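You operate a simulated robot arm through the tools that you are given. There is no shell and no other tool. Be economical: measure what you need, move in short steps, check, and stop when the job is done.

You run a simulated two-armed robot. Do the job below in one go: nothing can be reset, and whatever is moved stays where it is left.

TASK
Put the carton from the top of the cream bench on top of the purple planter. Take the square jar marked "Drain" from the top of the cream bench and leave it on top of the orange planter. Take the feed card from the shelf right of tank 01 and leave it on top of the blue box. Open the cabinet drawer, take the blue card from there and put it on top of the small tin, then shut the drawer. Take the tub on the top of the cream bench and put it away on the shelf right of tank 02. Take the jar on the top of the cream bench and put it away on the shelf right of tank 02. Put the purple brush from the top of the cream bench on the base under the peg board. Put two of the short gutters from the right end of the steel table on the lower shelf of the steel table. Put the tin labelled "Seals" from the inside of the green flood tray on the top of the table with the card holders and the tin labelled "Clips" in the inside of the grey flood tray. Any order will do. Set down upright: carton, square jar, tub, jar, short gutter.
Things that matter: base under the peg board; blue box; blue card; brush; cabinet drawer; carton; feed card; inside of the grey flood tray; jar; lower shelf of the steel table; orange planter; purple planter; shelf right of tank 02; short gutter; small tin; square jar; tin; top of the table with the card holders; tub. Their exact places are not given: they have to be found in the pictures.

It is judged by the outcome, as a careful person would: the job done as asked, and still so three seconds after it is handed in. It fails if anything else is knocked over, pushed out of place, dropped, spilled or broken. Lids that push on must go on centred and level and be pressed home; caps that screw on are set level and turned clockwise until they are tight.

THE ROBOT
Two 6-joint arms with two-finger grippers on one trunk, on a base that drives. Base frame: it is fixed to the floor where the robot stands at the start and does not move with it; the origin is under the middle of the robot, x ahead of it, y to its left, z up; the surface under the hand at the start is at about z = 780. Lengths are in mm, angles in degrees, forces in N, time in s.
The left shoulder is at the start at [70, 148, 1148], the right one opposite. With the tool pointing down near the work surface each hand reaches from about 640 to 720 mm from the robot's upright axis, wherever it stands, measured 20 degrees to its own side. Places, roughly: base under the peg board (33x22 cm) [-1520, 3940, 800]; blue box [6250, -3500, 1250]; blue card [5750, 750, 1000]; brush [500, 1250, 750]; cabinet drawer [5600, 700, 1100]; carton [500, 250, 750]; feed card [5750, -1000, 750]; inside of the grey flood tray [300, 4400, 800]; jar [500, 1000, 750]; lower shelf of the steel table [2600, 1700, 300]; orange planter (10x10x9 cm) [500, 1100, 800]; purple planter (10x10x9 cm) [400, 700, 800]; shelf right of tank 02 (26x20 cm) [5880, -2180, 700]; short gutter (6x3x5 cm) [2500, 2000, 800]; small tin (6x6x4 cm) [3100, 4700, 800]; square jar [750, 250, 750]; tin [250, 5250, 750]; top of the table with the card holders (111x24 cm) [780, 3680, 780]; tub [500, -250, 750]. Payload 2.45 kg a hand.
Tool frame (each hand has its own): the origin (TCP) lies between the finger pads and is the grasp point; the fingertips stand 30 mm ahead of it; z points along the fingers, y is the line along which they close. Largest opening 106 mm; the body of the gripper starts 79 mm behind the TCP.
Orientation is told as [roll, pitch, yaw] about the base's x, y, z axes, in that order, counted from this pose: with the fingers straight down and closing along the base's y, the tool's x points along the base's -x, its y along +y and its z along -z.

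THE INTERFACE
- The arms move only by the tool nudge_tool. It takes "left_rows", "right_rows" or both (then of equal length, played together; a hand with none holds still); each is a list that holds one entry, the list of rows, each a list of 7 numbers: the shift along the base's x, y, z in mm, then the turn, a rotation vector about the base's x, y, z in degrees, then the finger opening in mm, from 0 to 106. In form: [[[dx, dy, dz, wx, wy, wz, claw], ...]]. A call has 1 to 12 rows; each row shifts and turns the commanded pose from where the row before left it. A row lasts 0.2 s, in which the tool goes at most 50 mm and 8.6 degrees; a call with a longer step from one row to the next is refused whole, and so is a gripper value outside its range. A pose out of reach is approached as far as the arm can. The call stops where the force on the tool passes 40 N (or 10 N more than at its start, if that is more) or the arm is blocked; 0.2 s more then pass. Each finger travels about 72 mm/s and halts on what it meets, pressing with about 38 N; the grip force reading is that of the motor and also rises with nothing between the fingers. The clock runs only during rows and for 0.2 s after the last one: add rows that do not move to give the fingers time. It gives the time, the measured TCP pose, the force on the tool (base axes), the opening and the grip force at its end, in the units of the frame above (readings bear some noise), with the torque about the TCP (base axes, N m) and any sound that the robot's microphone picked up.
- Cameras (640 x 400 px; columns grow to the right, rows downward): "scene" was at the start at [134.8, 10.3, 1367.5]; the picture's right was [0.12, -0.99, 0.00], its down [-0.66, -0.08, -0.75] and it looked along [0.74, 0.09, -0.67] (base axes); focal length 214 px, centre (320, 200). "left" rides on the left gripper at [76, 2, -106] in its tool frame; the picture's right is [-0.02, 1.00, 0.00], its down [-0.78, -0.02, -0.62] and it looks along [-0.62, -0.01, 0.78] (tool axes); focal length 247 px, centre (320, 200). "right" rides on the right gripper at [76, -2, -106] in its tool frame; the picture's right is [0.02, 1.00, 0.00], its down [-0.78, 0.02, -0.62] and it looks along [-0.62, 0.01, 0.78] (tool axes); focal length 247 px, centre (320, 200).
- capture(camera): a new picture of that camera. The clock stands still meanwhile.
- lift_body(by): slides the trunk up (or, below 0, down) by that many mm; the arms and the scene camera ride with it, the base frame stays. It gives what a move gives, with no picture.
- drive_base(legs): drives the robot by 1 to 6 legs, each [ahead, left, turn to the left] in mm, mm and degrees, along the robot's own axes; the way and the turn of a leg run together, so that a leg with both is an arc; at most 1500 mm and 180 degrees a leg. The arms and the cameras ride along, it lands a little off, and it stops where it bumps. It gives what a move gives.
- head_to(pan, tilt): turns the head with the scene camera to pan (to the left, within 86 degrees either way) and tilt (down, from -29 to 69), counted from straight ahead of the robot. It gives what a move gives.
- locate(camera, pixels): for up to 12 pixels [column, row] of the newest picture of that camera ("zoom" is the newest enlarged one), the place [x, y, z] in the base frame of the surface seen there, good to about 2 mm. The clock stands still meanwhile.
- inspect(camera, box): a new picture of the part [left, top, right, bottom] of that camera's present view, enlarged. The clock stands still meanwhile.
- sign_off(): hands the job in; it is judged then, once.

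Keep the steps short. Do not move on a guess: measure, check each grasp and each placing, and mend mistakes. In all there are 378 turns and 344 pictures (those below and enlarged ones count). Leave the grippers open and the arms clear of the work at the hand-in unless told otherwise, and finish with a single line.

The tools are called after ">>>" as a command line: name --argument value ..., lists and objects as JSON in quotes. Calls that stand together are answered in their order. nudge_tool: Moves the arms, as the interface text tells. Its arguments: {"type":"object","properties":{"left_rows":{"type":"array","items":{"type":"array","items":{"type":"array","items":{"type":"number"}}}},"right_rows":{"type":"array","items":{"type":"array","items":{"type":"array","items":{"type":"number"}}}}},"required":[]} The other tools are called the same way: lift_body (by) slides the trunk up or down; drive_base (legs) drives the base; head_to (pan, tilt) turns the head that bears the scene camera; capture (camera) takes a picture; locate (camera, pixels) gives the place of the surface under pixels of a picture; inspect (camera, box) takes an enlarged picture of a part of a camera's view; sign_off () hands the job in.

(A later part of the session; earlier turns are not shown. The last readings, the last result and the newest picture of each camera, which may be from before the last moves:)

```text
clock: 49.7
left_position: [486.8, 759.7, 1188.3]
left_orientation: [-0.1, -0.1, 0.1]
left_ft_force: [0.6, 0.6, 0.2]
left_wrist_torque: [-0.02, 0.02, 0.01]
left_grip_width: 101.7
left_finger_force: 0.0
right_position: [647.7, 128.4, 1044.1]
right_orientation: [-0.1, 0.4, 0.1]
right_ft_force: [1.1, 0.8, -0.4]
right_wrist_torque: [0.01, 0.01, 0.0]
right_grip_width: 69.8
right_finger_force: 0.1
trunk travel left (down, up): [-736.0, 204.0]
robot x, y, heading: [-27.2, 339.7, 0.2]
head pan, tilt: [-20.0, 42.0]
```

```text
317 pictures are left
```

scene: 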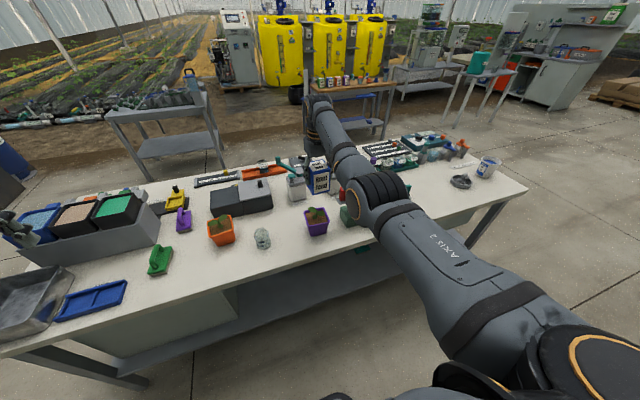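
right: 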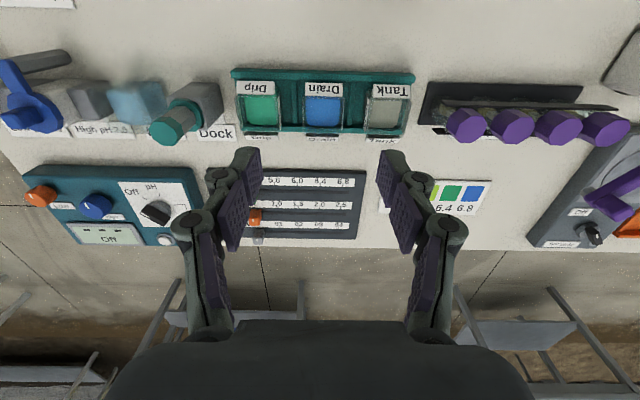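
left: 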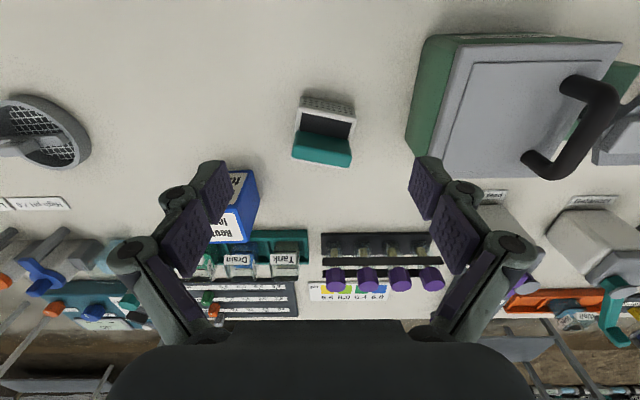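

I inspect the rack closely and measure the Drain jar.

>>> inspect --camera "right" --box '[220, 55, 430, 155]'

>>> locate --camera "right" --pixels '[[305, 87], [342, 87], [305, 127], [342, 127], [324, 105], [279, 110], [368, 110], [324, 87], [290, 75]]'

```text
3.05 times, centred on (325, 105) of right
```

zoom: 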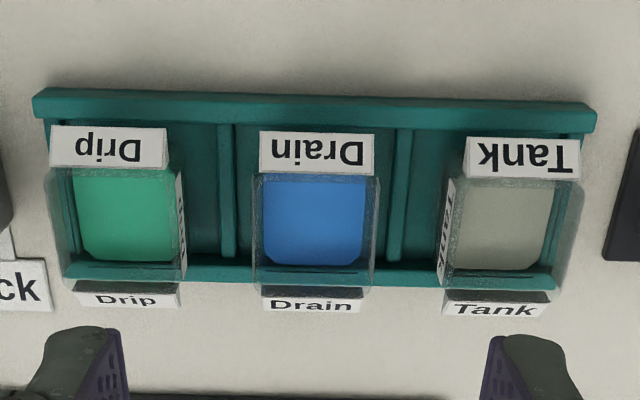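

```text
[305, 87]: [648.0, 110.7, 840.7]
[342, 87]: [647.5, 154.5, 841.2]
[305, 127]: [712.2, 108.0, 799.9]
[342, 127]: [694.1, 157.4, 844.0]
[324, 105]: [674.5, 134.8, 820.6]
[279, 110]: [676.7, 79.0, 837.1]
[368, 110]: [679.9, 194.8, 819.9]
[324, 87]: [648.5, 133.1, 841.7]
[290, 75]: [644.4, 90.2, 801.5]
```

>>> locate --camera "zoom" --pixels '[[226, 200], [402, 200], [228, 235], [398, 240], [265, 180], [373, 180], [320, 285], [315, 220], [440, 190], [180, 200]]'

```text
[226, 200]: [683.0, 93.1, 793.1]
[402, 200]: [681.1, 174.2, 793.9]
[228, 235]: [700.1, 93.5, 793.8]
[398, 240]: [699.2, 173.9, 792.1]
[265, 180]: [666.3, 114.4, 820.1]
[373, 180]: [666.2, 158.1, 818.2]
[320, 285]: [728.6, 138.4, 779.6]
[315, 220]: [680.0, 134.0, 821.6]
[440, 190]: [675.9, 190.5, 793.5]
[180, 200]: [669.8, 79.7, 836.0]
```

Drain jar: y 109–158, x 648–696, dividers only 793 high. I lower the trunk 100, drive ahead 35 and centre the hand above the jar.

>>> lift_body --by -100

>>> drive_base --legs '[[35, 5, 0]]'

>>> nudge_tool --right_rows '[[[0, 0, -20, 0, 0, 0, 68], [0, 0, 0, 0, 0, 0, 68]]]'

```text
clock: 51.0
left_position: [485.9, 759.8, 1089.8]
left_orientation: [-0.2, -0.1, 0.1]
left_ft_force: [-0.1, 0.5, -0.7]
left_wrist_torque: [0.01, 0.0, 0.04]
left_grip_width: 102.1
left_finger_force: 0.1
right_position: [647.2, 127.6, 944.6]
right_orientation: [0.1, 0.3, 0.0]
right_ft_force: [-0.2, -0.4, -0.2]
right_wrist_torque: [0.02, -0.03, 0.02]
right_grip_width: 70.0
right_finger_force: 0.1
trunk travel left (down, up): [-636.0, 304.0]
robot x, y, heading: [-23.6, 343.5, 0.0]
head pan, tilt: [-20.0, 42.0]
```

```text
clock: 51.9
left_position: [516.9, 764.2, 1092.0]
left_orientation: [-0.1, -0.3, 0.1]
left_ft_force: [-0.6, 0.0, -0.2]
left_wrist_torque: [0.02, -0.03, -0.01]
left_grip_width: 102.1
left_finger_force: 0.1
right_position: [679.6, 132.0, 946.4]
right_orientation: [0.0, 0.1, 0.1]
right_ft_force: [-1.5, 0.1, 0.3]
right_wrist_torque: [-0.01, -0.05, -0.02]
right_grip_width: 70.2
right_finger_force: 0.1
trunk travel left (down, up): [-636.0, 304.0]
robot x, y, heading: [13.6, 346.5, 0.2]
head pan, tilt: [-20.0, 42.0]
```

```text
clock: 52.5
left_position: [519.9, 765.3, 1089.1]
left_orientation: [-0.2, -0.2, 0.1]
left_ft_force: [0.3, 1.0, 0.5]
left_wrist_torque: [0.02, 0.01, 0.0]
left_grip_width: 101.8
left_finger_force: 0.0
right_position: [682.7, 131.5, 925.0]
right_orientation: [0.0, 0.3, 0.1]
right_ft_force: [-0.6, -0.6, -0.2]
right_wrist_torque: [-0.02, -0.01, 0.01]
right_grip_width: 68.2
right_finger_force: 0.0
trunk travel left (down, up): [-636.0, 304.0]
robot x, y, heading: [13.4, 346.2, -0.0]
head pan, tilt: [-20.0, 42.0]
```

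>>> nudge_tool --right_rows '[[[-11, 2, -15, 0, 0, 0, 66], [0, 0, -20, 0, 0, 0, 66], [0, 0, 0, 0, 0, 0, 66]]]'

>>> capture --camera "right"

```text
clock: 53.3
left_position: [520.8, 765.6, 1088.5]
left_orientation: [-0.1, 0.0, 0.2]
left_ft_force: [0.4, 0.1, -0.1]
left_wrist_torque: [0.02, -0.01, 0.03]
left_grip_width: 102.1
left_finger_force: 0.0
right_position: [670.5, 135.9, 888.9]
right_orientation: [0.1, 0.4, 0.1]
right_ft_force: [-0.5, -0.8, 0.5]
right_wrist_torque: [0.01, 0.0, 0.02]
right_grip_width: 66.1
right_finger_force: 0.1
trunk travel left (down, up): [-636.0, 304.0]
robot x, y, heading: [11.4, 346.1, 0.0]
head pan, tilt: [-20.0, 42.0]
```

```text
315 pictures are left
```

right: 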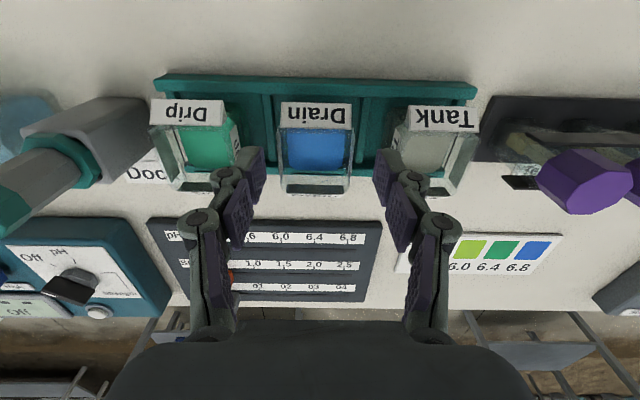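

The jar is centred within 2–3 mm. Shift −2 in y, descend to z≈835, close.

>>> nudge_tool --right_rows '[[[1, -2, -20, 0, 0, 0, 65], [0, 0, -20, 0, 0, 0, 65], [0, 0, -14, 0, 0, 0, 65], [0, 0, 0, 0, 0, 0, 65], [0, 0, 0, 0, 0, 0, 20], [0, 0, 0, 0, 0, 0, 20], [0, 0, 0, 0, 0, 0, 20], [0, 0, 0, 0, 0, 0, 20]]]'

>>> capture --camera "right"

```text
clock: 55.1
left_position: [521.1, 764.9, 1088.3]
left_orientation: [-0.1, -0.1, 0.1]
left_ft_force: [0.1, -0.5, 0.0]
left_wrist_torque: [0.02, 0.01, -0.01]
left_grip_width: 101.9
left_finger_force: 0.0
right_position: [671.2, 132.4, 834.2]
right_orientation: [0.0, 0.4, 0.1]
right_ft_force: [-0.2, -0.6, 0.2]
right_wrist_torque: [-0.05, -0.03, 0.0]
right_grip_width: 48.7
right_finger_force: 37.8
trunk travel left (down, up): [-636.0, 304.0]
robot x, y, heading: [9.8, 344.3, -0.0]
head pan, tilt: [-20.0, 42.0]
```

```text
314 pictures are left
```

right: 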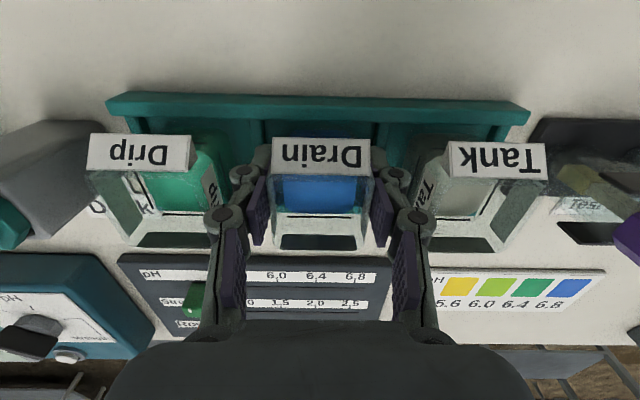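

Gripped at 48.7 mm. Lift slowly.

>>> nudge_tool --right_rows '[[[0, 0, 5, 0, 0, 0, 20], [0, 0, 8, 0, 0, 0, 20], [0, 0, 12, 0, 0, 0, 20], [0, 0, 15, 0, 0, 0, 20], [0, 0, 20, 0, 0, 0, 20], [0, 0, 20, 0, 0, 0, 20], [0, 0, 15, 0, 0, 0, 20], [0, 0, 0, 0, 0, 0, 20]]]'

>>> lift_body --by 130

>>> capture --camera "right"

```text
clock: 56.9
left_position: [521.0, 764.7, 1088.1]
left_orientation: [-0.2, -0.1, 0.1]
left_ft_force: [-0.6, -1.2, 0.6]
left_wrist_torque: [0.02, 0.0, 0.02]
left_grip_width: 102.3
left_finger_force: 0.0
right_position: [672.7, 130.6, 930.8]
right_orientation: [0.0, 0.3, 0.1]
right_ft_force: [0.7, -0.4, -0.6]
right_wrist_torque: [-0.02, 0.02, -0.01]
right_grip_width: 48.9
right_finger_force: 38.3
trunk travel left (down, up): [-636.0, 304.0]
robot x, y, heading: [9.8, 345.1, 0.2]
head pan, tilt: [-20.0, 42.0]
```

```text
clock: 58.5
left_position: [521.0, 765.4, 1219.0]
left_orientation: [0.0, -0.1, 0.0]
left_ft_force: [1.1, -1.4, -0.2]
left_wrist_torque: [-0.02, -0.03, 0.01]
left_grip_width: 102.2
left_finger_force: 0.0
right_position: [672.5, 131.7, 1059.5]
right_orientation: [0.0, 0.3, 0.0]
right_ft_force: [0.0, 0.7, -0.7]
right_wrist_torque: [0.03, 0.04, 0.04]
right_grip_width: 48.7
right_finger_force: 38.0
trunk travel left (down, up): [-766.0, 174.0]
robot x, y, heading: [10.4, 346.8, 0.2]
head pan, tilt: [-20.0, 42.0]
```

```text
313 pictures are left
```

right: 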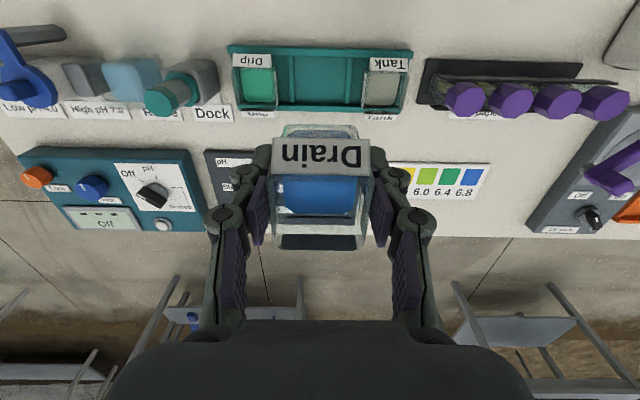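

Drain jar is held. I drive back 180 and left 900, then measure the orange planter from the scene camera.

>>> drive_base --legs '[[-180, 0, 0], [0, 900, 0]]'

>>> capture --camera "scene"

>>> capture --camera "right"

```text
clock: 64.3
left_position: [332.3, 1662.7, 1218.7]
left_orientation: [-0.1, -0.1, 0.5]
left_ft_force: [0.1, -0.1, -0.2]
left_wrist_torque: [-0.02, 0.01, 0.03]
left_grip_width: 101.9
left_finger_force: 0.1
right_position: [488.2, 1031.8, 1060.1]
right_orientation: [0.0, 0.2, 0.4]
right_ft_force: [-0.4, -0.1, -1.4]
right_wrist_torque: [0.0, -0.02, -0.01]
right_grip_width: 48.8
right_finger_force: 37.7
trunk travel left (down, up): [-766.0, 174.0]
robot x, y, heading: [-174.0, 1240.5, 0.6]
head pan, tilt: [-20.0, 42.0]
```

```text
312 pictures are left
```

scene: 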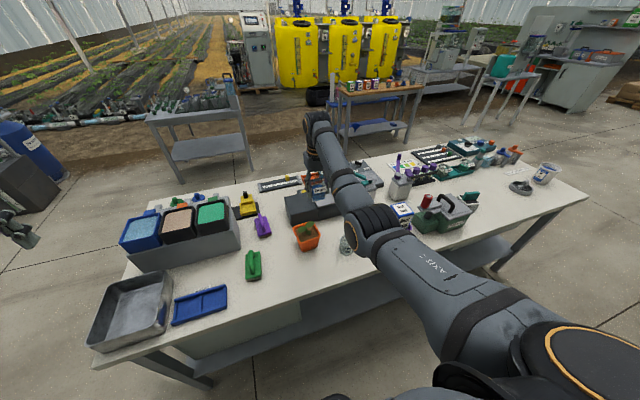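

```text
311 pictures are left
```

right: 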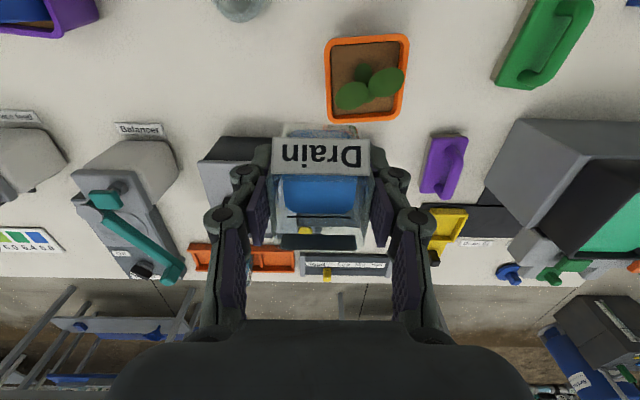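

Measure the orange planter's rim corners.

>>> locate --camera "right" --pixels '[[331, 46], [405, 41], [333, 116], [396, 114], [345, 60], [395, 60], [442, 140], [463, 145], [430, 190], [455, 195], [450, 165], [437, 165]]'

>>> inspect --camera "right" --box '[300, 20, 500, 220]'

```text
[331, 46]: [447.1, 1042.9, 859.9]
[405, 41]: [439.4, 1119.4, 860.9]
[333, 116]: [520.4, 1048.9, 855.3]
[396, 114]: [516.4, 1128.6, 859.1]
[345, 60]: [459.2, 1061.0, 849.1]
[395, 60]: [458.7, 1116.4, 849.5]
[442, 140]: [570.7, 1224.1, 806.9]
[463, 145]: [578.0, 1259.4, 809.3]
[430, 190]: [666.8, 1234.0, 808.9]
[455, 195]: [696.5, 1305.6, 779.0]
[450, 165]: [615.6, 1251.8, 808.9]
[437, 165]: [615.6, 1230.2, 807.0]
```

```text
2.00 times, centred on (400, 120) of right
```

zoom: 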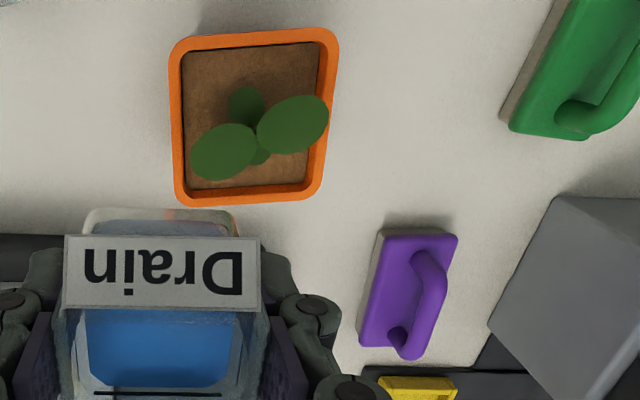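

Planter centre ≈(481,1085), rotated +6°. I drive 53 left, 8 back, turn the hand 6°, and lower the trunk by 115.

>>> drive_base --legs '[[-8, 53, 0]]'

>>> nudge_tool --right_rows '[[[0, 0, 0, 0, 0, 5.5, 20], [0, 0, 0, 0, 0, 0, 20]]]'

>>> lift_body --by -115

>>> inspect --camera "scene" --box '[200, 130, 440, 280]'

```text
clock: 65.2
left_position: [324.6, 1708.4, 1221.3]
left_orientation: [0.2, -0.1, 0.4]
left_ft_force: [-0.5, -0.2, 0.4]
left_wrist_torque: [0.09, 0.01, 0.0]
left_grip_width: 102.0
left_finger_force: 0.1
right_position: [482.1, 1076.1, 1058.5]
right_orientation: [0.3, 0.4, 0.3]
right_ft_force: [0.9, -1.9, -2.2]
right_wrist_torque: [0.09, 0.02, -0.05]
right_grip_width: 48.3
right_finger_force: 37.6
trunk travel left (down, up): [-766.0, 174.0]
robot x, y, heading: [-178.5, 1290.8, 0.6]
head pan, tilt: [-20.0, 42.0]
```

```text
clock: 65.8
left_position: [325.4, 1710.7, 1218.9]
left_orientation: [0.0, -0.1, 0.3]
left_ft_force: [-0.8, -0.3, 0.3]
left_wrist_torque: [0.04, 0.0, -0.01]
left_grip_width: 102.0
left_finger_force: 0.0
right_position: [479.8, 1079.2, 1058.5]
right_orientation: [0.1, 0.3, 5.8]
right_ft_force: [-0.7, 0.5, -0.7]
right_wrist_torque: [0.0, 0.0, -0.01]
right_grip_width: 48.8
right_finger_force: 38.1
trunk travel left (down, up): [-766.0, 174.0]
robot x, y, heading: [-185.6, 1294.1, 0.7]
head pan, tilt: [-20.0, 42.0]
```

```text
clock: 67.3
left_position: [323.6, 1714.5, 1102.8]
left_orientation: [-0.1, -0.1, 0.5]
left_ft_force: [0.5, -0.9, -0.5]
left_wrist_torque: [0.0, -0.02, -0.01]
left_grip_width: 101.9
left_finger_force: 0.0
right_position: [479.5, 1082.1, 945.1]
right_orientation: [-0.1, 0.3, 5.9]
right_ft_force: [0.4, 0.2, -0.3]
right_wrist_torque: [0.02, -0.01, -0.02]
right_grip_width: 48.7
right_finger_force: 37.9
trunk travel left (down, up): [-651.0, 289.0]
robot x, y, heading: [-185.9, 1292.6, 0.3]
head pan, tilt: [-20.0, 42.0]
```

```text
2.67 times, centred on (320, 205) of scene
```

zoom: 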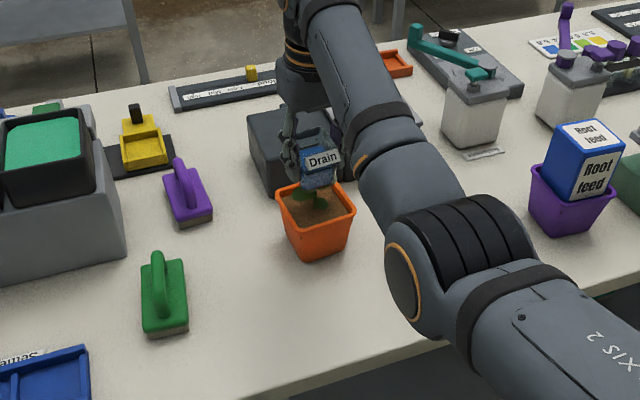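

Jar is above the planter. I lower in small steps until contact (expected TCP near 898).

>>> nudge_tool --right_rows '[[[0, 2, -10, 0, 0, 0, 20], [0, 0, -10, 0, 0, 0, 20], [0, 0, -10, 0, 0, 0, 20], [0, 0, -6, 0, 0, 0, 20], [0, 0, -4, 0, 0, 0, 20], [0, 0, -3, 0, 0, 0, 20]]]'

>>> inspect --camera "scene" --box '[270, 160, 390, 240]'

```text
clock: 68.7
left_position: [323.5, 1713.6, 1104.2]
left_orientation: [-0.1, -0.1, 0.4]
left_ft_force: [-1.0, -0.3, 0.0]
left_wrist_torque: [-0.02, 0.05, -0.02]
left_grip_width: 102.2
left_finger_force: 0.2
right_position: [478.7, 1082.9, 902.9]
right_orientation: [-0.1, 0.3, 5.9]
right_ft_force: [-0.4, 0.3, -1.1]
right_wrist_torque: [0.0, 0.03, 0.01]
right_grip_width: 48.4
right_finger_force: 38.5
trunk travel left (down, up): [-651.0, 289.0]
robot x, y, heading: [-178.8, 1292.5, 0.4]
head pan, tilt: [-20.0, 42.0]
```

```text
5.00 times, centred on (330, 200) of scene
```

zoom: 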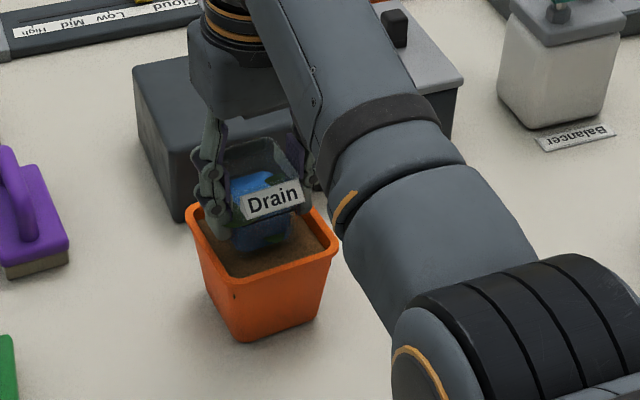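

>>> nudge_tool --right_rows '[[[0, 0, -2, 0, 0, 0, 20], [0, 0, -2, 0, 0, 0, 20], [0, 0, -2, 0, 0, 0, 20], [0, 0, 0, 0, 0, 0, 20]]]'

```text
clock: 69.7
left_position: [323.4, 1714.1, 1104.6]
left_orientation: [-0.1, -0.1, 0.5]
left_ft_force: [0.9, -0.5, -0.1]
left_wrist_torque: [-0.01, 0.0, 0.04]
left_grip_width: 101.8
left_finger_force: 0.1
right_position: [480.7, 1084.1, 897.3]
right_orientation: [-0.1, 0.1, 5.9]
right_ft_force: [2.1, -0.8, 8.3]
right_wrist_torque: [-0.02, -0.04, -0.02]
right_grip_width: 48.8
right_finger_force: 37.8
trunk travel left (down, up): [-651.0, 289.0]
robot x, y, heading: [-184.7, 1293.2, 0.5]
head pan, tilt: [-20.0, 42.0]
```

Contact at 8 N. Release and rise.

>>> nudge_tool --right_rows '[[[0, 0, 0, 0, 0, 0, 62], [0, 0, 0, 0, 0, 0, 66], [0, 0, 15, 0, 0, 0, 66], [0, 0, 30, 0, 0, 0, 66], [0, 0, 45, 0, 0, 0, 66], [0, 0, 0, 0, 0, 0, 66]]]'

>>> lift_body --by 100

>>> capture --camera "right"

```text
clock: 71.1
left_position: [323.8, 1714.7, 1103.3]
left_orientation: [-0.1, -0.1, 0.5]
left_ft_force: [0.4, 0.4, 0.1]
left_wrist_torque: [-0.01, -0.01, -0.02]
left_grip_width: 102.2
left_finger_force: 0.0
right_position: [479.5, 1084.0, 985.2]
right_orientation: [0.1, 0.2, 6.0]
right_ft_force: [0.2, 1.4, 0.0]
right_wrist_torque: [0.02, 0.0, 0.0]
right_grip_width: 66.1
right_finger_force: 0.0
trunk travel left (down, up): [-651.0, 289.0]
robot x, y, heading: [-184.8, 1292.9, 0.5]
head pan, tilt: [-20.0, 42.0]
```

```text
clock: 72.4
left_position: [323.8, 1714.3, 1204.8]
left_orientation: [-0.1, -0.1, 0.5]
left_ft_force: [0.9, 0.1, -0.1]
left_wrist_torque: [0.0, 0.02, 0.0]
left_grip_width: 102.1
left_finger_force: 0.1
right_position: [479.2, 1083.1, 1086.3]
right_orientation: [0.0, 0.3, 6.0]
right_ft_force: [-0.4, 0.3, 0.0]
right_wrist_torque: [0.0, 0.01, 0.01]
right_grip_width: 65.9
right_finger_force: 0.2
trunk travel left (down, up): [-751.0, 189.0]
robot x, y, heading: [-185.5, 1291.3, 0.5]
head pan, tilt: [-20.0, 42.0]
```

```text
307 pictures are left
```

right: 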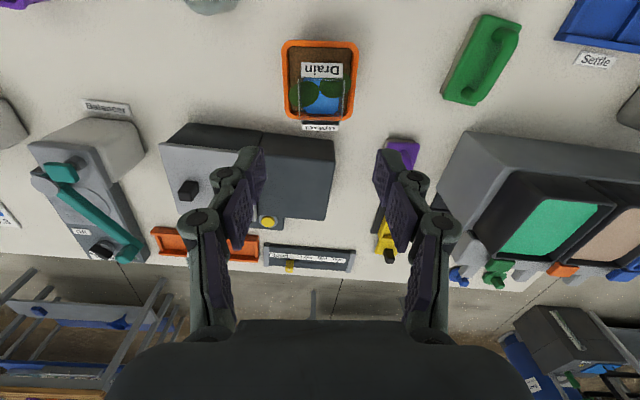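

Drain jar sits in the orange planter. Next the purple brush near (620,1243): drive so the hand is above it.

>>> drive_base --legs '[[0, 160, 0], [143, 0, 0]]'

>>> capture --camera "right"

```text
clock: 74.8
left_position: [467.0, 1877.7, 1204.9]
left_orientation: [-0.1, -0.3, 0.5]
left_ft_force: [0.0, 0.6, -0.7]
left_wrist_torque: [-0.02, 0.01, -0.03]
left_grip_width: 102.0
left_finger_force: 0.0
right_position: [619.7, 1244.7, 1087.3]
right_orientation: [-0.1, 0.2, 5.9]
right_ft_force: [-0.1, 0.5, -0.3]
right_wrist_torque: [-0.01, -0.01, 0.05]
right_grip_width: 66.0
right_finger_force: 0.0
trunk travel left (down, up): [-751.0, 189.0]
robot x, y, heading: [-39.7, 1454.1, 0.4]
head pan, tilt: [-20.0, 42.0]
```

```text
306 pictures are left
```

right: 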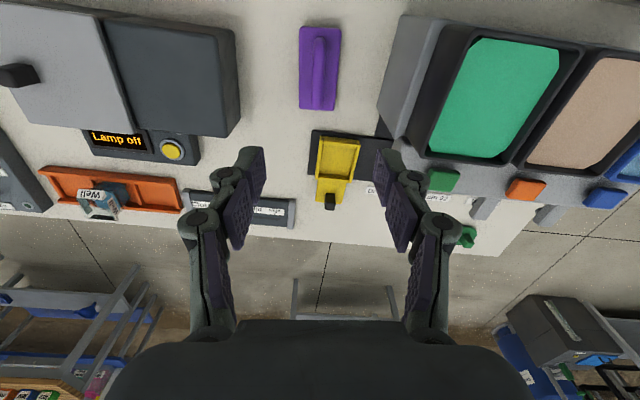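

>>> locate --camera "right" --pixels '[[303, 28], [338, 28], [302, 105], [333, 108], [320, 65], [308, 65], [332, 65], [320, 45], [318, 95], [235, 60], [385, 80], [425, 20]]'

>>> inspect --camera "right" --box '[260, 10, 380, 130]'

```text
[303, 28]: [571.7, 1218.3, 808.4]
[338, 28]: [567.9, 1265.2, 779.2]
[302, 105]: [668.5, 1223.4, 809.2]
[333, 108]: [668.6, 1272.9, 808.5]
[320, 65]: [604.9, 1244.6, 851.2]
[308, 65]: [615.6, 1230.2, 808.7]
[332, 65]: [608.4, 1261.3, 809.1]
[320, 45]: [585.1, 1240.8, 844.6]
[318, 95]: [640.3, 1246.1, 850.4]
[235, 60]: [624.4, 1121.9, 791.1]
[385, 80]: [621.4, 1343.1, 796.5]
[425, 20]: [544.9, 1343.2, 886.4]
```

```text
3.33 times, centred on (320, 70) of right
```

zoom: 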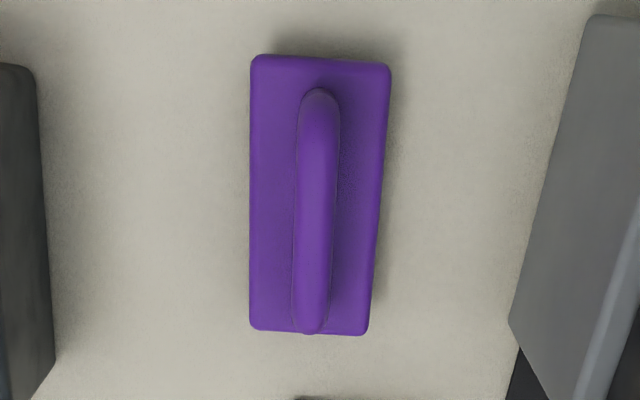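

Brush: 100×49 mm, body top z 809, handle top 851, centre (620,1245). I grasp the body across its width: trunk down 100, descend to TCP z 818, close.

>>> lift_body --by -100

>>> nudge_tool --right_rows '[[[0, 0, -40, 0, 0, -3, 80], [0, 0, -40, 0, 0, 0, 80], [0, 0, -40, 0, 0, 0, 80], [0, 0, -30, 0, 0, 0, 80], [0, 0, -19, 0, 0, 0, 80], [0, 0, 0, 0, 0, 0, 80], [0, 0, 0, 0, 0, 0, 20], [0, 0, 0, 0, 0, 0, 20], [0, 0, 0, 0, 0, 0, 20], [0, 0, 0, 0, 0, 0, 20]]]'

>>> capture --camera "right"

```text
clock: 76.1
left_position: [468.5, 1875.1, 1103.4]
left_orientation: [-0.1, -0.1, 0.5]
left_ft_force: [-0.5, -0.4, 0.4]
left_wrist_torque: [0.02, 0.01, 0.01]
left_grip_width: 102.1
left_finger_force: 0.1
right_position: [624.1, 1244.8, 985.9]
right_orientation: [-0.1, 0.3, 6.0]
right_ft_force: [0.8, -0.5, 1.3]
right_wrist_torque: [-0.01, 0.03, 0.02]
right_grip_width: 65.9
right_finger_force: 0.1
trunk travel left (down, up): [-651.0, 289.0]
robot x, y, heading: [-44.7, 1455.9, 0.6]
head pan, tilt: [-20.0, 42.0]
```

```text
clock: 78.3
left_position: [468.1, 1876.3, 1103.9]
left_orientation: [-0.2, -0.2, 0.4]
left_ft_force: [0.6, 0.2, 0.9]
left_wrist_torque: [0.01, -0.01, -0.01]
left_grip_width: 102.2
left_finger_force: 0.1
right_position: [624.1, 1244.5, 817.7]
right_orientation: [-0.1, 0.3, 2.8]
right_ft_force: [0.3, -1.2, 1.8]
right_wrist_torque: [0.02, -0.07, 0.04]
right_grip_width: 54.8
right_finger_force: 37.8
trunk travel left (down, up): [-651.0, 289.0]
robot x, y, heading: [-38.3, 1451.1, 0.5]
head pan, tilt: [-20.0, 42.0]
```

```text
304 pictures are left
```

right: 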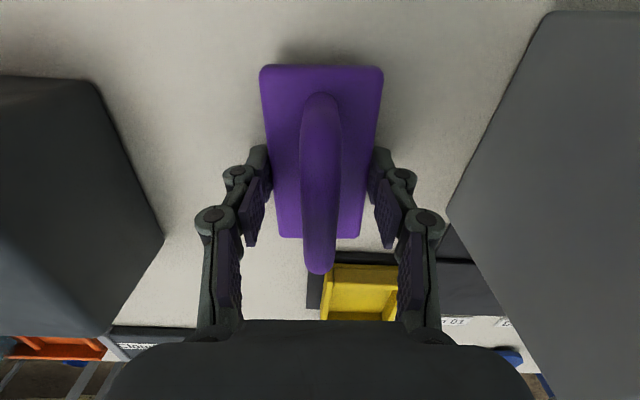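

Gripped at 54.8 mm. Lift slowly, then raise the trunk and back off to look around for the peg board.

>>> nudge_tool --right_rows '[[[0, 0, 8, 0, 0, 0, 20], [0, 0, 15, 0, 0, 0, 20], [0, 0, 20, 0, 0, 0, 20], [0, 0, 25, 0, 0, 0, 20], [0, 0, 25, 0, 0, 0, 20], [0, 0, 25, 0, 0, 0, 20], [0, 0, 25, 0, 0, 0, 20], [0, 0, 0, 0, 0, 0, 20]]]'

>>> lift_body --by 130

>>> drive_base --legs '[[-700, 0, 0]]'

>>> head_to --pan 80 --tilt 15

>>> capture --camera "scene"

```text
clock: 80.1
left_position: [467.9, 1875.6, 1103.5]
left_orientation: [-0.2, -0.1, 0.5]
left_ft_force: [-0.6, 0.5, -1.0]
left_wrist_torque: [0.03, -0.03, -0.03]
left_grip_width: 102.0
left_finger_force: 0.1
right_position: [623.9, 1244.6, 959.0]
right_orientation: [-0.1, 0.3, 3.0]
right_ft_force: [-0.7, -0.2, -1.2]
right_wrist_torque: [0.0, -0.02, 0.01]
right_grip_width: 54.7
right_finger_force: 38.0
trunk travel left (down, up): [-651.0, 289.0]
robot x, y, heading: [-38.2, 1451.3, 0.4]
head pan, tilt: [-20.0, 42.0]
```

```text
clock: 81.7
left_position: [468.6, 1876.0, 1233.9]
left_orientation: [-0.1, -0.1, 0.5]
left_ft_force: [0.2, -0.1, -0.3]
left_wrist_torque: [-0.04, 0.01, -0.03]
left_grip_width: 102.3
left_finger_force: 0.1
right_position: [624.3, 1244.0, 1090.2]
right_orientation: [-0.2, 0.4, 2.8]
right_ft_force: [-0.2, 0.4, -1.9]
right_wrist_torque: [0.0, -0.01, 0.03]
right_grip_width: 54.8
right_finger_force: 37.5
trunk travel left (down, up): [-781.0, 159.0]
robot x, y, heading: [-37.7, 1455.0, 0.5]
head pan, tilt: [-20.0, 42.0]
```

```text
clock: 85.5
left_position: [-229.1, 1868.5, 1234.1]
left_orientation: [-0.1, -0.1, 0.4]
left_ft_force: [-0.9, -0.4, -0.6]
left_wrist_torque: [0.02, -0.02, -0.02]
left_grip_width: 101.8
left_finger_force: 0.0
right_position: [-74.6, 1237.9, 1088.2]
right_orientation: [-0.1, 0.3, 2.8]
right_ft_force: [0.2, -0.7, -1.1]
right_wrist_torque: [0.0, 0.03, 0.01]
right_grip_width: 54.7
right_finger_force: 38.6
trunk travel left (down, up): [-781.0, 159.0]
robot x, y, heading: [-739.4, 1449.0, 0.4]
head pan, tilt: [-20.0, 42.0]
```

```text
clock: 87.3
left_position: [-228.4, 1870.2, 1234.2]
left_orientation: [0.0, -0.1, 0.3]
left_ft_force: [0.7, -0.3, -0.4]
left_wrist_torque: [0.04, 0.01, 0.0]
left_grip_width: 101.9
left_finger_force: 0.0
right_position: [-75.5, 1238.3, 1089.0]
right_orientation: [0.0, 0.4, 2.7]
right_ft_force: [-1.7, 0.2, -1.7]
right_wrist_torque: [0.05, 0.01, 0.01]
right_grip_width: 54.7
right_finger_force: 38.0
trunk travel left (down, up): [-781.0, 159.0]
robot x, y, heading: [-735.9, 1449.1, 0.0]
head pan, tilt: [80.0, 15.0]
```

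```text
303 pictures are left
```

scene: 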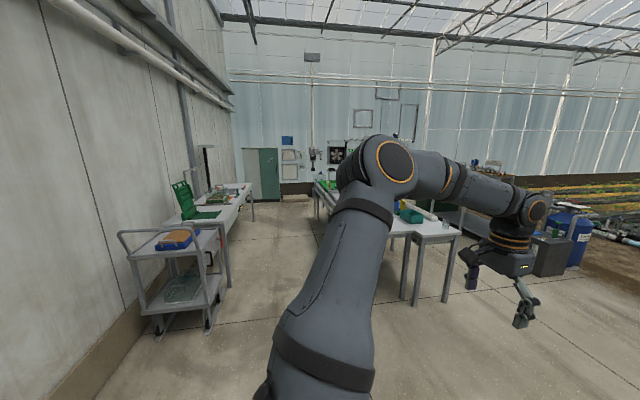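

Peg board (green) stands on a side table by the wall near (185,200). I look closer.

>>> inspect --camera "scene" --box '[110, 130, 350, 350]'

>>> locate --camera "scene" --pixels '[[205, 214], [187, 200], [175, 245], [230, 205], [245, 186], [150, 320], [228, 285], [320, 190], [390, 228], [425, 228], [440, 300], [300, 260]]'

```text
1.82 times, centred on (230, 240) of scene
```

zoom: 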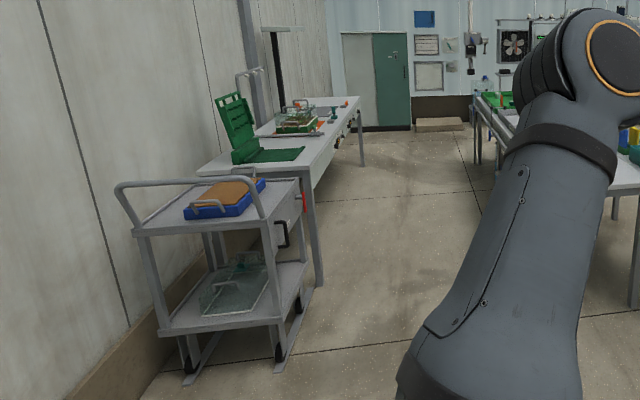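

```text
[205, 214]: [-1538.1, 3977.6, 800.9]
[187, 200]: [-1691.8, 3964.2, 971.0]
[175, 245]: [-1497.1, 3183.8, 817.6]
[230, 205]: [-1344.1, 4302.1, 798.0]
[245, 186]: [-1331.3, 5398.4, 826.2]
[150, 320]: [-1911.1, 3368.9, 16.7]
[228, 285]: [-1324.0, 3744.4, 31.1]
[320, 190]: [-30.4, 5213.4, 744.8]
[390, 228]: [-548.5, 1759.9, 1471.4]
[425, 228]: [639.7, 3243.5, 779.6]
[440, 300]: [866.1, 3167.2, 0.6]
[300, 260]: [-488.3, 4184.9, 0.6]
```

Base under the peg board is near (-1540,3970,800). I turn left, drive along the aisle, turn again to face the wall, keeping a margin.

>>> drive_base --legs '[[0, 0, 90], [1500, 0, 0], [760, 0, 0], [0, 0, 90]]'

>>> head_to --pan 0 --tilt 30

>>> capture --camera "scene"

```text
clock: 106.1
left_position: [-1249.2, 3286.7, 1234.8]
left_orientation: [-0.2, -0.1, -178.3]
left_ft_force: [0.2, 0.2, -1.0]
left_wrist_torque: [0.02, 0.0, -0.03]
left_grip_width: 102.3
left_finger_force: 0.1
right_position: [-1419.2, 3912.7, 1088.9]
right_orientation: [-0.1, 0.3, -175.8]
right_ft_force: [-0.9, -0.3, -1.3]
right_wrist_torque: [0.0, 0.03, 0.01]
right_grip_width: 55.0
right_finger_force: 38.0
trunk travel left (down, up): [-781.0, 159.0]
robot x, y, heading: [-751.4, 3715.5, -178.4]
head pan, tilt: [80.0, 15.0]
```

```text
clock: 107.7
left_position: [-1249.6, 3284.9, 1233.2]
left_orientation: [-0.2, 0.1, -178.3]
left_ft_force: [-0.3, -0.7, 0.6]
left_wrist_torque: [0.01, 0.02, 0.0]
left_grip_width: 102.2
left_finger_force: 0.0
right_position: [-1418.9, 3913.9, 1089.3]
right_orientation: [0.0, 0.3, -176.0]
right_ft_force: [0.8, 0.3, -0.5]
right_wrist_torque: [-0.03, -0.02, 0.0]
right_grip_width: 54.6
right_finger_force: 37.7
trunk travel left (down, up): [-781.0, 159.0]
robot x, y, heading: [-748.2, 3717.1, -178.0]
head pan, tilt: [0.0, 30.0]
```

```text
301 pictures are left
```

scene: 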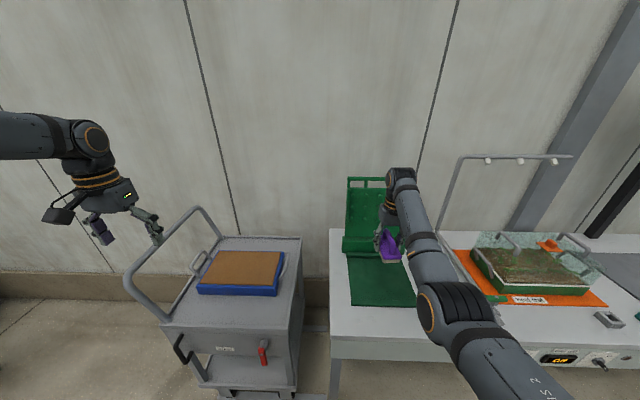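

I measure the green base plate.

>>> locate --camera "scene" --pixels '[[348, 258], [353, 303], [380, 290], [410, 300], [365, 245], [350, 200], [370, 180], [360, 275], [343, 248]]'

>>> capture --camera "right"

```text
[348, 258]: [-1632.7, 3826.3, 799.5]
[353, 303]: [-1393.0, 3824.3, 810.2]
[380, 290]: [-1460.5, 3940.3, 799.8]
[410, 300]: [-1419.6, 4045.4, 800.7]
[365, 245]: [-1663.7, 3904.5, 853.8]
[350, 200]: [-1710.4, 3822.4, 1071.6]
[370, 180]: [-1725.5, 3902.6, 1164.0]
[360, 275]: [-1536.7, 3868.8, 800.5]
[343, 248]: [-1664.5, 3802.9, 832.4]
```

```text
300 pictures are left
```

right: 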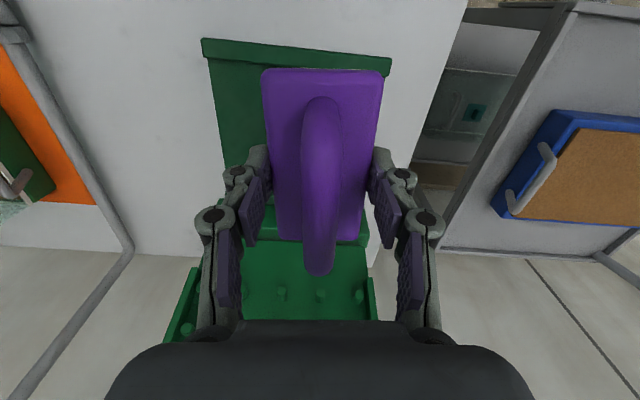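

Plate z 800, x −1630…−1395, y 3815…4105. I drive 97 ahead, 30 right, then lower the trunk 130.

>>> drive_base --legs '[[97, -31, 0]]'

>>> lift_body --by -130

>>> inspect --camera "scene" --box '[300, 140, 540, 300]'

```text
clock: 108.8
left_position: [-1343.9, 3312.2, 1234.5]
left_orientation: [-0.1, -0.3, -178.4]
left_ft_force: [1.0, 0.7, 0.2]
left_wrist_torque: [0.0, 0.02, -0.04]
left_grip_width: 101.9
left_finger_force: 0.1
right_position: [-1512.8, 3940.9, 1092.4]
right_orientation: [-0.2, 0.1, -175.9]
right_ft_force: [-0.5, -0.7, -0.8]
right_wrist_torque: [-0.01, 0.02, -0.01]
right_grip_width: 54.6
right_finger_force: 38.4
trunk travel left (down, up): [-781.0, 159.0]
robot x, y, heading: [-847.3, 3743.4, -178.6]
head pan, tilt: [0.0, 30.0]
```

```text
clock: 110.4
left_position: [-1346.2, 3312.8, 1103.5]
left_orientation: [-0.1, -0.1, -178.4]
left_ft_force: [-0.5, 0.3, 0.4]
left_wrist_torque: [-0.01, -0.01, -0.03]
left_grip_width: 102.0
left_finger_force: 0.0
right_position: [-1515.6, 3941.8, 959.5]
right_orientation: [-0.1, 0.3, -175.9]
right_ft_force: [0.2, -0.4, -1.0]
right_wrist_torque: [0.01, 0.01, -0.05]
right_grip_width: 54.8
right_finger_force: 38.3
trunk travel left (down, up): [-651.0, 289.0]
robot x, y, heading: [-848.6, 3747.7, -178.5]
head pan, tilt: [0.0, 30.0]
```

```text
2.50 times, centred on (420, 220) of scene
```

zoom: 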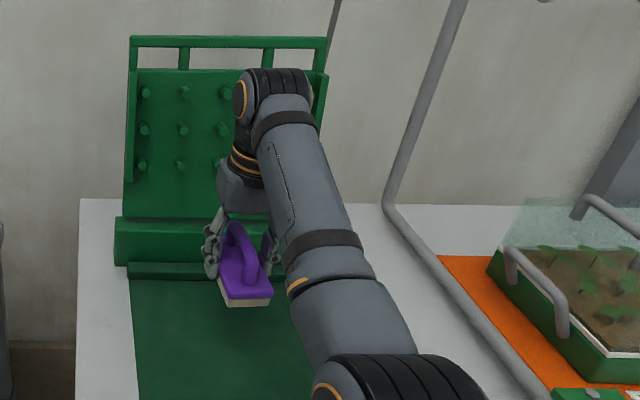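

>>> nudge_tool --right_rows '[[[0, 0, -30, 0, 0, 0, 20], [0, 0, -30, 0, 0, 0, 20], [0, 0, -30, 0, 0, 0, 20], [0, 0, -20, 0, 0, 0, 20], [0, 0, -5, 0, 0, 0, 20], [0, 0, -3, 0, 0, 0, 20], [0, 0, -3, 0, 0, 0, 20], [0, 0, 0, 0, 0, 0, 20]]]'

>>> inspect --camera "scene" --box '[340, 200, 460, 280]'

```text
clock: 112.2
left_position: [-1345.6, 3313.5, 1104.4]
left_orientation: [0.0, -0.1, -178.4]
left_ft_force: [0.2, -0.6, 0.2]
left_wrist_torque: [0.01, 0.01, 0.0]
left_grip_width: 102.0
left_finger_force: 0.0
right_position: [-1515.8, 3941.7, 838.5]
right_orientation: [-0.1, 0.3, -175.9]
right_ft_force: [0.0, 0.5, -1.2]
right_wrist_torque: [0.01, -0.01, 0.0]
right_grip_width: 54.5
right_finger_force: 38.2
trunk travel left (down, up): [-651.0, 289.0]
robot x, y, heading: [-847.8, 3744.3, -178.5]
head pan, tilt: [0.0, 30.0]
```

```text
5.00 times, centred on (400, 240) of scene
```

zoom: 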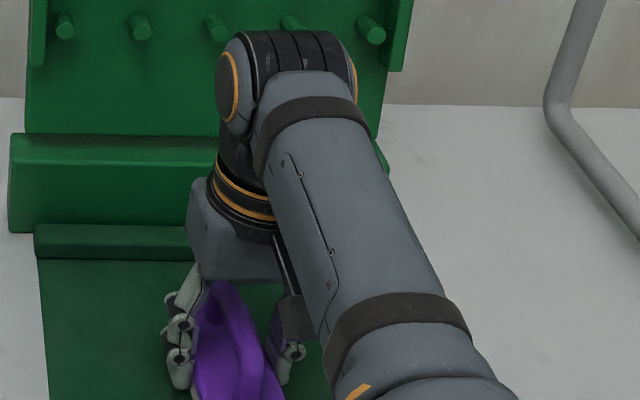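

Nearly touching. Two more mm down, then release and rise.

>>> nudge_tool --right_rows '[[[0, 0, -1.5, 0, 0, 0, 20], [0, 0, -1, 0, 0, 0, 20], [0, 0, 0, 0, 0, 0, 75], [0, 0, 0, 0, 0, 0, 75], [0, 0, 20, 0, 0, 0, 75], [0, 0, 40, 0, 0, 0, 75], [0, 0, 40, 0, 0, 0, 75], [0, 0, 30, 0, 0, 0, 75], [0, 0, 0, 0, 0, 0, 75]]]'

>>> lift_body --by 130

>>> capture --camera "right"

```text
clock: 114.2
left_position: [-1346.3, 3313.8, 1102.3]
left_orientation: [-0.1, -0.1, -178.4]
left_ft_force: [-0.6, -0.4, -0.2]
left_wrist_torque: [0.01, -0.02, -0.02]
left_grip_width: 102.1
left_finger_force: 0.1
right_position: [-1514.6, 3941.3, 966.5]
right_orientation: [-0.1, 0.3, -175.9]
right_ft_force: [0.1, -0.1, 0.4]
right_wrist_torque: [-0.02, -0.05, -0.02]
right_grip_width: 75.1
right_finger_force: 0.0
trunk travel left (down, up): [-651.0, 289.0]
robot x, y, heading: [-849.0, 3745.2, -178.2]
head pan, tilt: [0.0, 30.0]
```

```text
clock: 115.8
left_position: [-1346.0, 3313.5, 1233.5]
left_orientation: [-0.1, -0.2, -178.4]
left_ft_force: [-0.2, -0.3, 0.1]
left_wrist_torque: [-0.01, -0.01, 0.01]
left_grip_width: 101.7
left_finger_force: 0.0
right_position: [-1515.3, 3939.4, 1096.6]
right_orientation: [-0.1, 0.3, -176.0]
right_ft_force: [-0.3, -0.4, 0.6]
right_wrist_torque: [0.0, -0.02, -0.01]
right_grip_width: 75.2
right_finger_force: 0.0
trunk travel left (down, up): [-781.0, 159.0]
robot x, y, heading: [-846.0, 3743.7, -178.4]
head pan, tilt: [0.0, 30.0]
```

```text
297 pictures are left
```

right: 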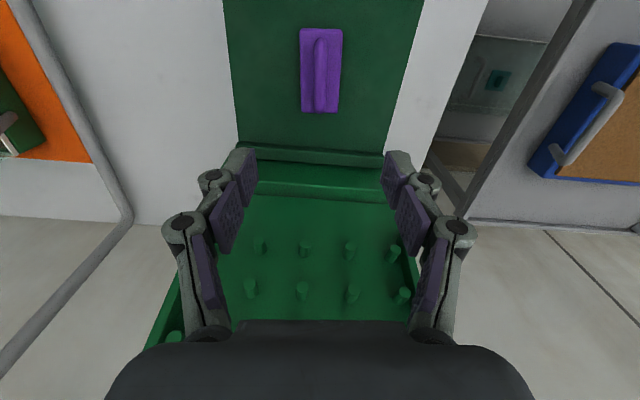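

Brush done. I back off and, in the free space, try once more to get the left arm into its working pose (outwards first, then inwards).

>>> drive_base --legs '[[-350, 0, 0]]'

>>> nudge_tool --left_rows '[[[0, 0, 0, 0, 0, 8, 100], [0, 0, 0, 0, 0, 8, 100], [0, 0, 0, 0, 0, 8, 100], [0, 0, 0, 0, 0, 8, 100], [-40, 0, 0, 0, 0, 0, 100], [-40, 0, 0, 0, 0, 0, 100], [-40, 20, 0, 0, 0, 0, 100], [0, 40, 0, 0, 0, 0, 100], [0, 40, 0, 0, 0, 0, 100], [0, 0, 0, 0, 0, 0, 100]]]'

```text
clock: 118.0
left_position: [-996.7, 3323.9, 1232.6]
left_orientation: [-0.1, -0.1, -178.5]
left_ft_force: [0.5, 0.1, -0.7]
left_wrist_torque: [0.04, -0.03, 0.02]
left_grip_width: 102.0
left_finger_force: 0.0
right_position: [-1165.8, 3951.0, 1095.2]
right_orientation: [-0.1, 0.5, -175.9]
right_ft_force: [-0.3, 0.0, 0.5]
right_wrist_torque: [0.02, 0.01, -0.03]
right_grip_width: 75.2
right_finger_force: 0.0
trunk travel left (down, up): [-781.0, 159.0]
robot x, y, heading: [-495.7, 3757.8, -178.4]
head pan, tilt: [0.0, 30.0]
```

```text
clock: 120.2
left_position: [-987.7, 3342.3, 1204.5]
left_orientation: [-0.2, -0.1, -146.4]
left_ft_force: [0.3, -1.3, -0.8]
left_wrist_torque: [0.03, -0.03, 0.02]
left_grip_width: 100.2
left_finger_force: 0.0
left hand out of reach, approached as far as the arm can: row 5, 6, 7, 8, 9
right_position: [-1164.7, 3949.2, 1096.2]
right_orientation: [-0.1, 0.3, -175.9]
right_ft_force: [0.5, 0.3, 0.2]
right_wrist_torque: [0.01, 0.0, 0.0]
right_grip_width: 74.9
right_finger_force: 0.0
trunk travel left (down, up): [-781.0, 159.0]
robot x, y, heading: [-498.4, 3755.3, -178.5]
head pan, tilt: [0.0, 30.0]
```

Not extending. I look at the left arm with the head to understand its pose.

>>> head_to --pan 45 --tilt 30

>>> capture --camera "scene"

```text
clock: 121.4
left_position: [-988.1, 3345.3, 1204.8]
left_orientation: [-0.2, -0.2, -146.5]
left_ft_force: [-1.4, -0.6, -0.1]
left_wrist_torque: [-0.01, -0.01, 0.0]
left_grip_width: 100.1
left_finger_force: 0.1
right_position: [-1165.3, 3950.9, 1097.3]
right_orientation: [-0.1, 0.4, -175.8]
right_ft_force: [0.0, 0.3, -0.3]
right_wrist_torque: [-0.01, 0.01, -0.01]
right_grip_width: 75.1
right_finger_force: 0.1
trunk travel left (down, up): [-781.0, 159.0]
robot x, y, heading: [-500.4, 3757.0, -178.4]
head pan, tilt: [45.0, 30.0]
```

```text
296 pictures are left
```

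scene: 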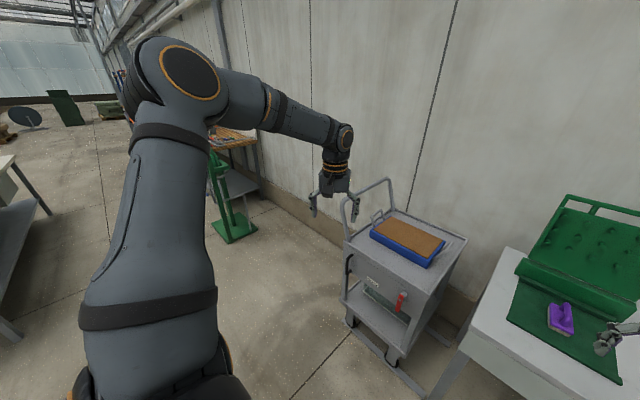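

I try tilting the left fingers forward, moving outwards, and tilting back.

>>> nudge_tool --left_rows '[[[0, 0, 0, 0, 8, 0, 100], [0, 0, 0, 0, 8, 0, 100], [0, 0, 0, 0, 8, 0, 100], [0, 0, 0, 0, 8, 0, 100], [0, 0, 0, 0, 8, 0, 100], [-40, 0, 0, 0, 0, 0, 100], [-40, 0, 0, 0, 0, 0, 100], [-40, 20, 0, 0, 0, 0, 100], [-40, 40, 0, 0, 0, 0, 100], [0, 40, 0, 0, 0, 0, 100], [0, 0, 0, 0, 0, 0, 100]]]'

```text
refused: row 9 steps farther than a row can; nothing moved
```

>>> nudge_tool --left_rows '[[[0, 0, 0, 0, 8, 0, 100], [0, 0, 0, 0, 8, 0, 100], [0, 0, 0, 0, 8, 0, 100], [0, 0, 0, 0, 8, 0, 100], [0, 0, 0, 0, 8, 0, 100], [-40, 0, 0, 0, 0, 0, 100], [-40, 0, 0, 0, 0, 0, 100], [-40, 20, 0, 0, 0, 0, 100], [-30, 30, 0, 0, 0, 0, 100], [0, 40, 0, 0, 0, 0, 100], [0, 0, 0, 0, 0, 0, 100]]]'

```text
clock: 123.8
left_position: [-1086.6, 3403.3, 1194.7]
left_orientation: [-25.2, -32.5, -138.9]
left_ft_force: [-0.2, -0.6, 0.0]
left_wrist_torque: [0.01, 0.02, -0.01]
left_grip_width: 99.8
left_finger_force: 0.1
left hand out of reach, approached as far as the arm can: row 4, 5, 8, 9, 10
right_position: [-1164.3, 3950.8, 1096.8]
right_orientation: [-0.1, 0.3, -175.9]
right_ft_force: [0.2, -0.1, 0.0]
right_wrist_torque: [-0.01, -0.02, 0.01]
right_grip_width: 75.1
right_finger_force: 0.0
trunk travel left (down, up): [-781.0, 159.0]
robot x, y, heading: [-497.6, 3749.3, -178.2]
head pan, tilt: [45.0, 30.0]
```

It went further out. I continue outward/inward, then tilt back.

>>> nudge_tool --left_rows '[[[-40, 20, 0, 0, 0, 0, 100], [-30, 30, -20, 0, 0, 0, 100], [-20, 40, -20, 0, 0, 0, 100], [0, 40, -20, 0, 0, 0, 100], [0, 0, 0, 0, -8, 0, 100], [0, 0, 0, 0, -8, 0, 100], [0, 0, 0, 0, -8, 0, 100], [0, 0, 0, 0, -8, 0, 100], [0, 0, 0, 0, 0, 0, 100]]]'

```text
clock: 125.8
left_position: [-1016.9, 3372.2, 1129.0]
left_orientation: [-5.6, -10.0, -145.7]
left_ft_force: [1.0, 0.8, -0.1]
left_wrist_torque: [-0.02, -0.02, 0.04]
left_grip_width: 100.0
left_finger_force: 0.1
left hand out of reach, approached as far as the arm can: row 1, 2, 3, 4, 5, 6, 7, 8
right_position: [-1164.3, 3950.9, 1095.8]
right_orientation: [-0.1, 0.2, -175.9]
right_ft_force: [0.9, -0.6, -0.7]
right_wrist_torque: [0.0, 0.02, 0.01]
right_grip_width: 74.8
right_finger_force: 0.1
trunk travel left (down, up): [-781.0, 159.0]
robot x, y, heading: [-496.9, 3758.2, -178.7]
head pan, tilt: [45.0, 30.0]
```

The left arm's wrist limits it; I'll do all with the right hand and park the left hand high and level.

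>>> nudge_tool --left_rows '[[[20, -10, 40, 0, 0, 0, 60], [20, -10, 40, 0, 0, 0, 60], [20, 0, 40, 0, 0, 0, 40], [0, 0, 45, 0, 0, 0, 20], [0, 0, 45, 0, 0, 0, 20], [0, 0, 45, 0, 0, 0, 20], [0, 0, 45, 0, 0, 0, 20], [0, 0, 45, 0, 0, 0, 20], [0, 0, 0, 0, 0, 0, 20]]]'

>>> capture --camera "scene"

```text
clock: 127.8
left_position: [-918.0, 3314.4, 1438.4]
left_orientation: [-5.8, -10.0, -145.8]
left_ft_force: [-0.1, 0.6, 0.3]
left_wrist_torque: [0.02, -0.03, 0.05]
left_grip_width: 19.9
left_finger_force: 0.1
left hand out of reach, approached as far as the arm can: row 6, 7, 8
right_position: [-1164.2, 3951.0, 1096.4]
right_orientation: [0.0, 0.3, -175.9]
right_ft_force: [-0.2, 0.1, 1.0]
right_wrist_torque: [0.01, 0.03, 0.01]
right_grip_width: 75.3
right_finger_force: 0.0
trunk travel left (down, up): [-781.0, 159.0]
robot x, y, heading: [-496.9, 3760.1, -178.3]
head pan, tilt: [45.0, 30.0]
```

```text
295 pictures are left
```

scene: 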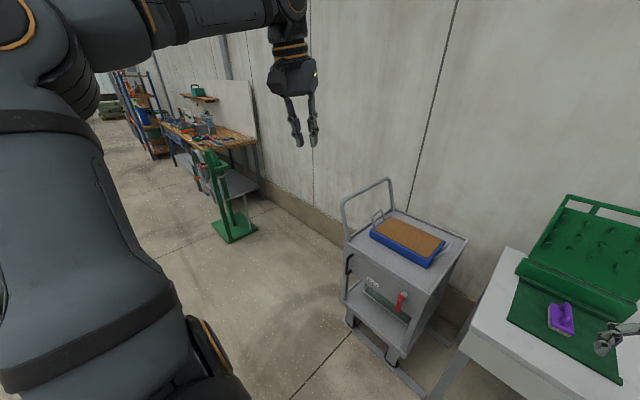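

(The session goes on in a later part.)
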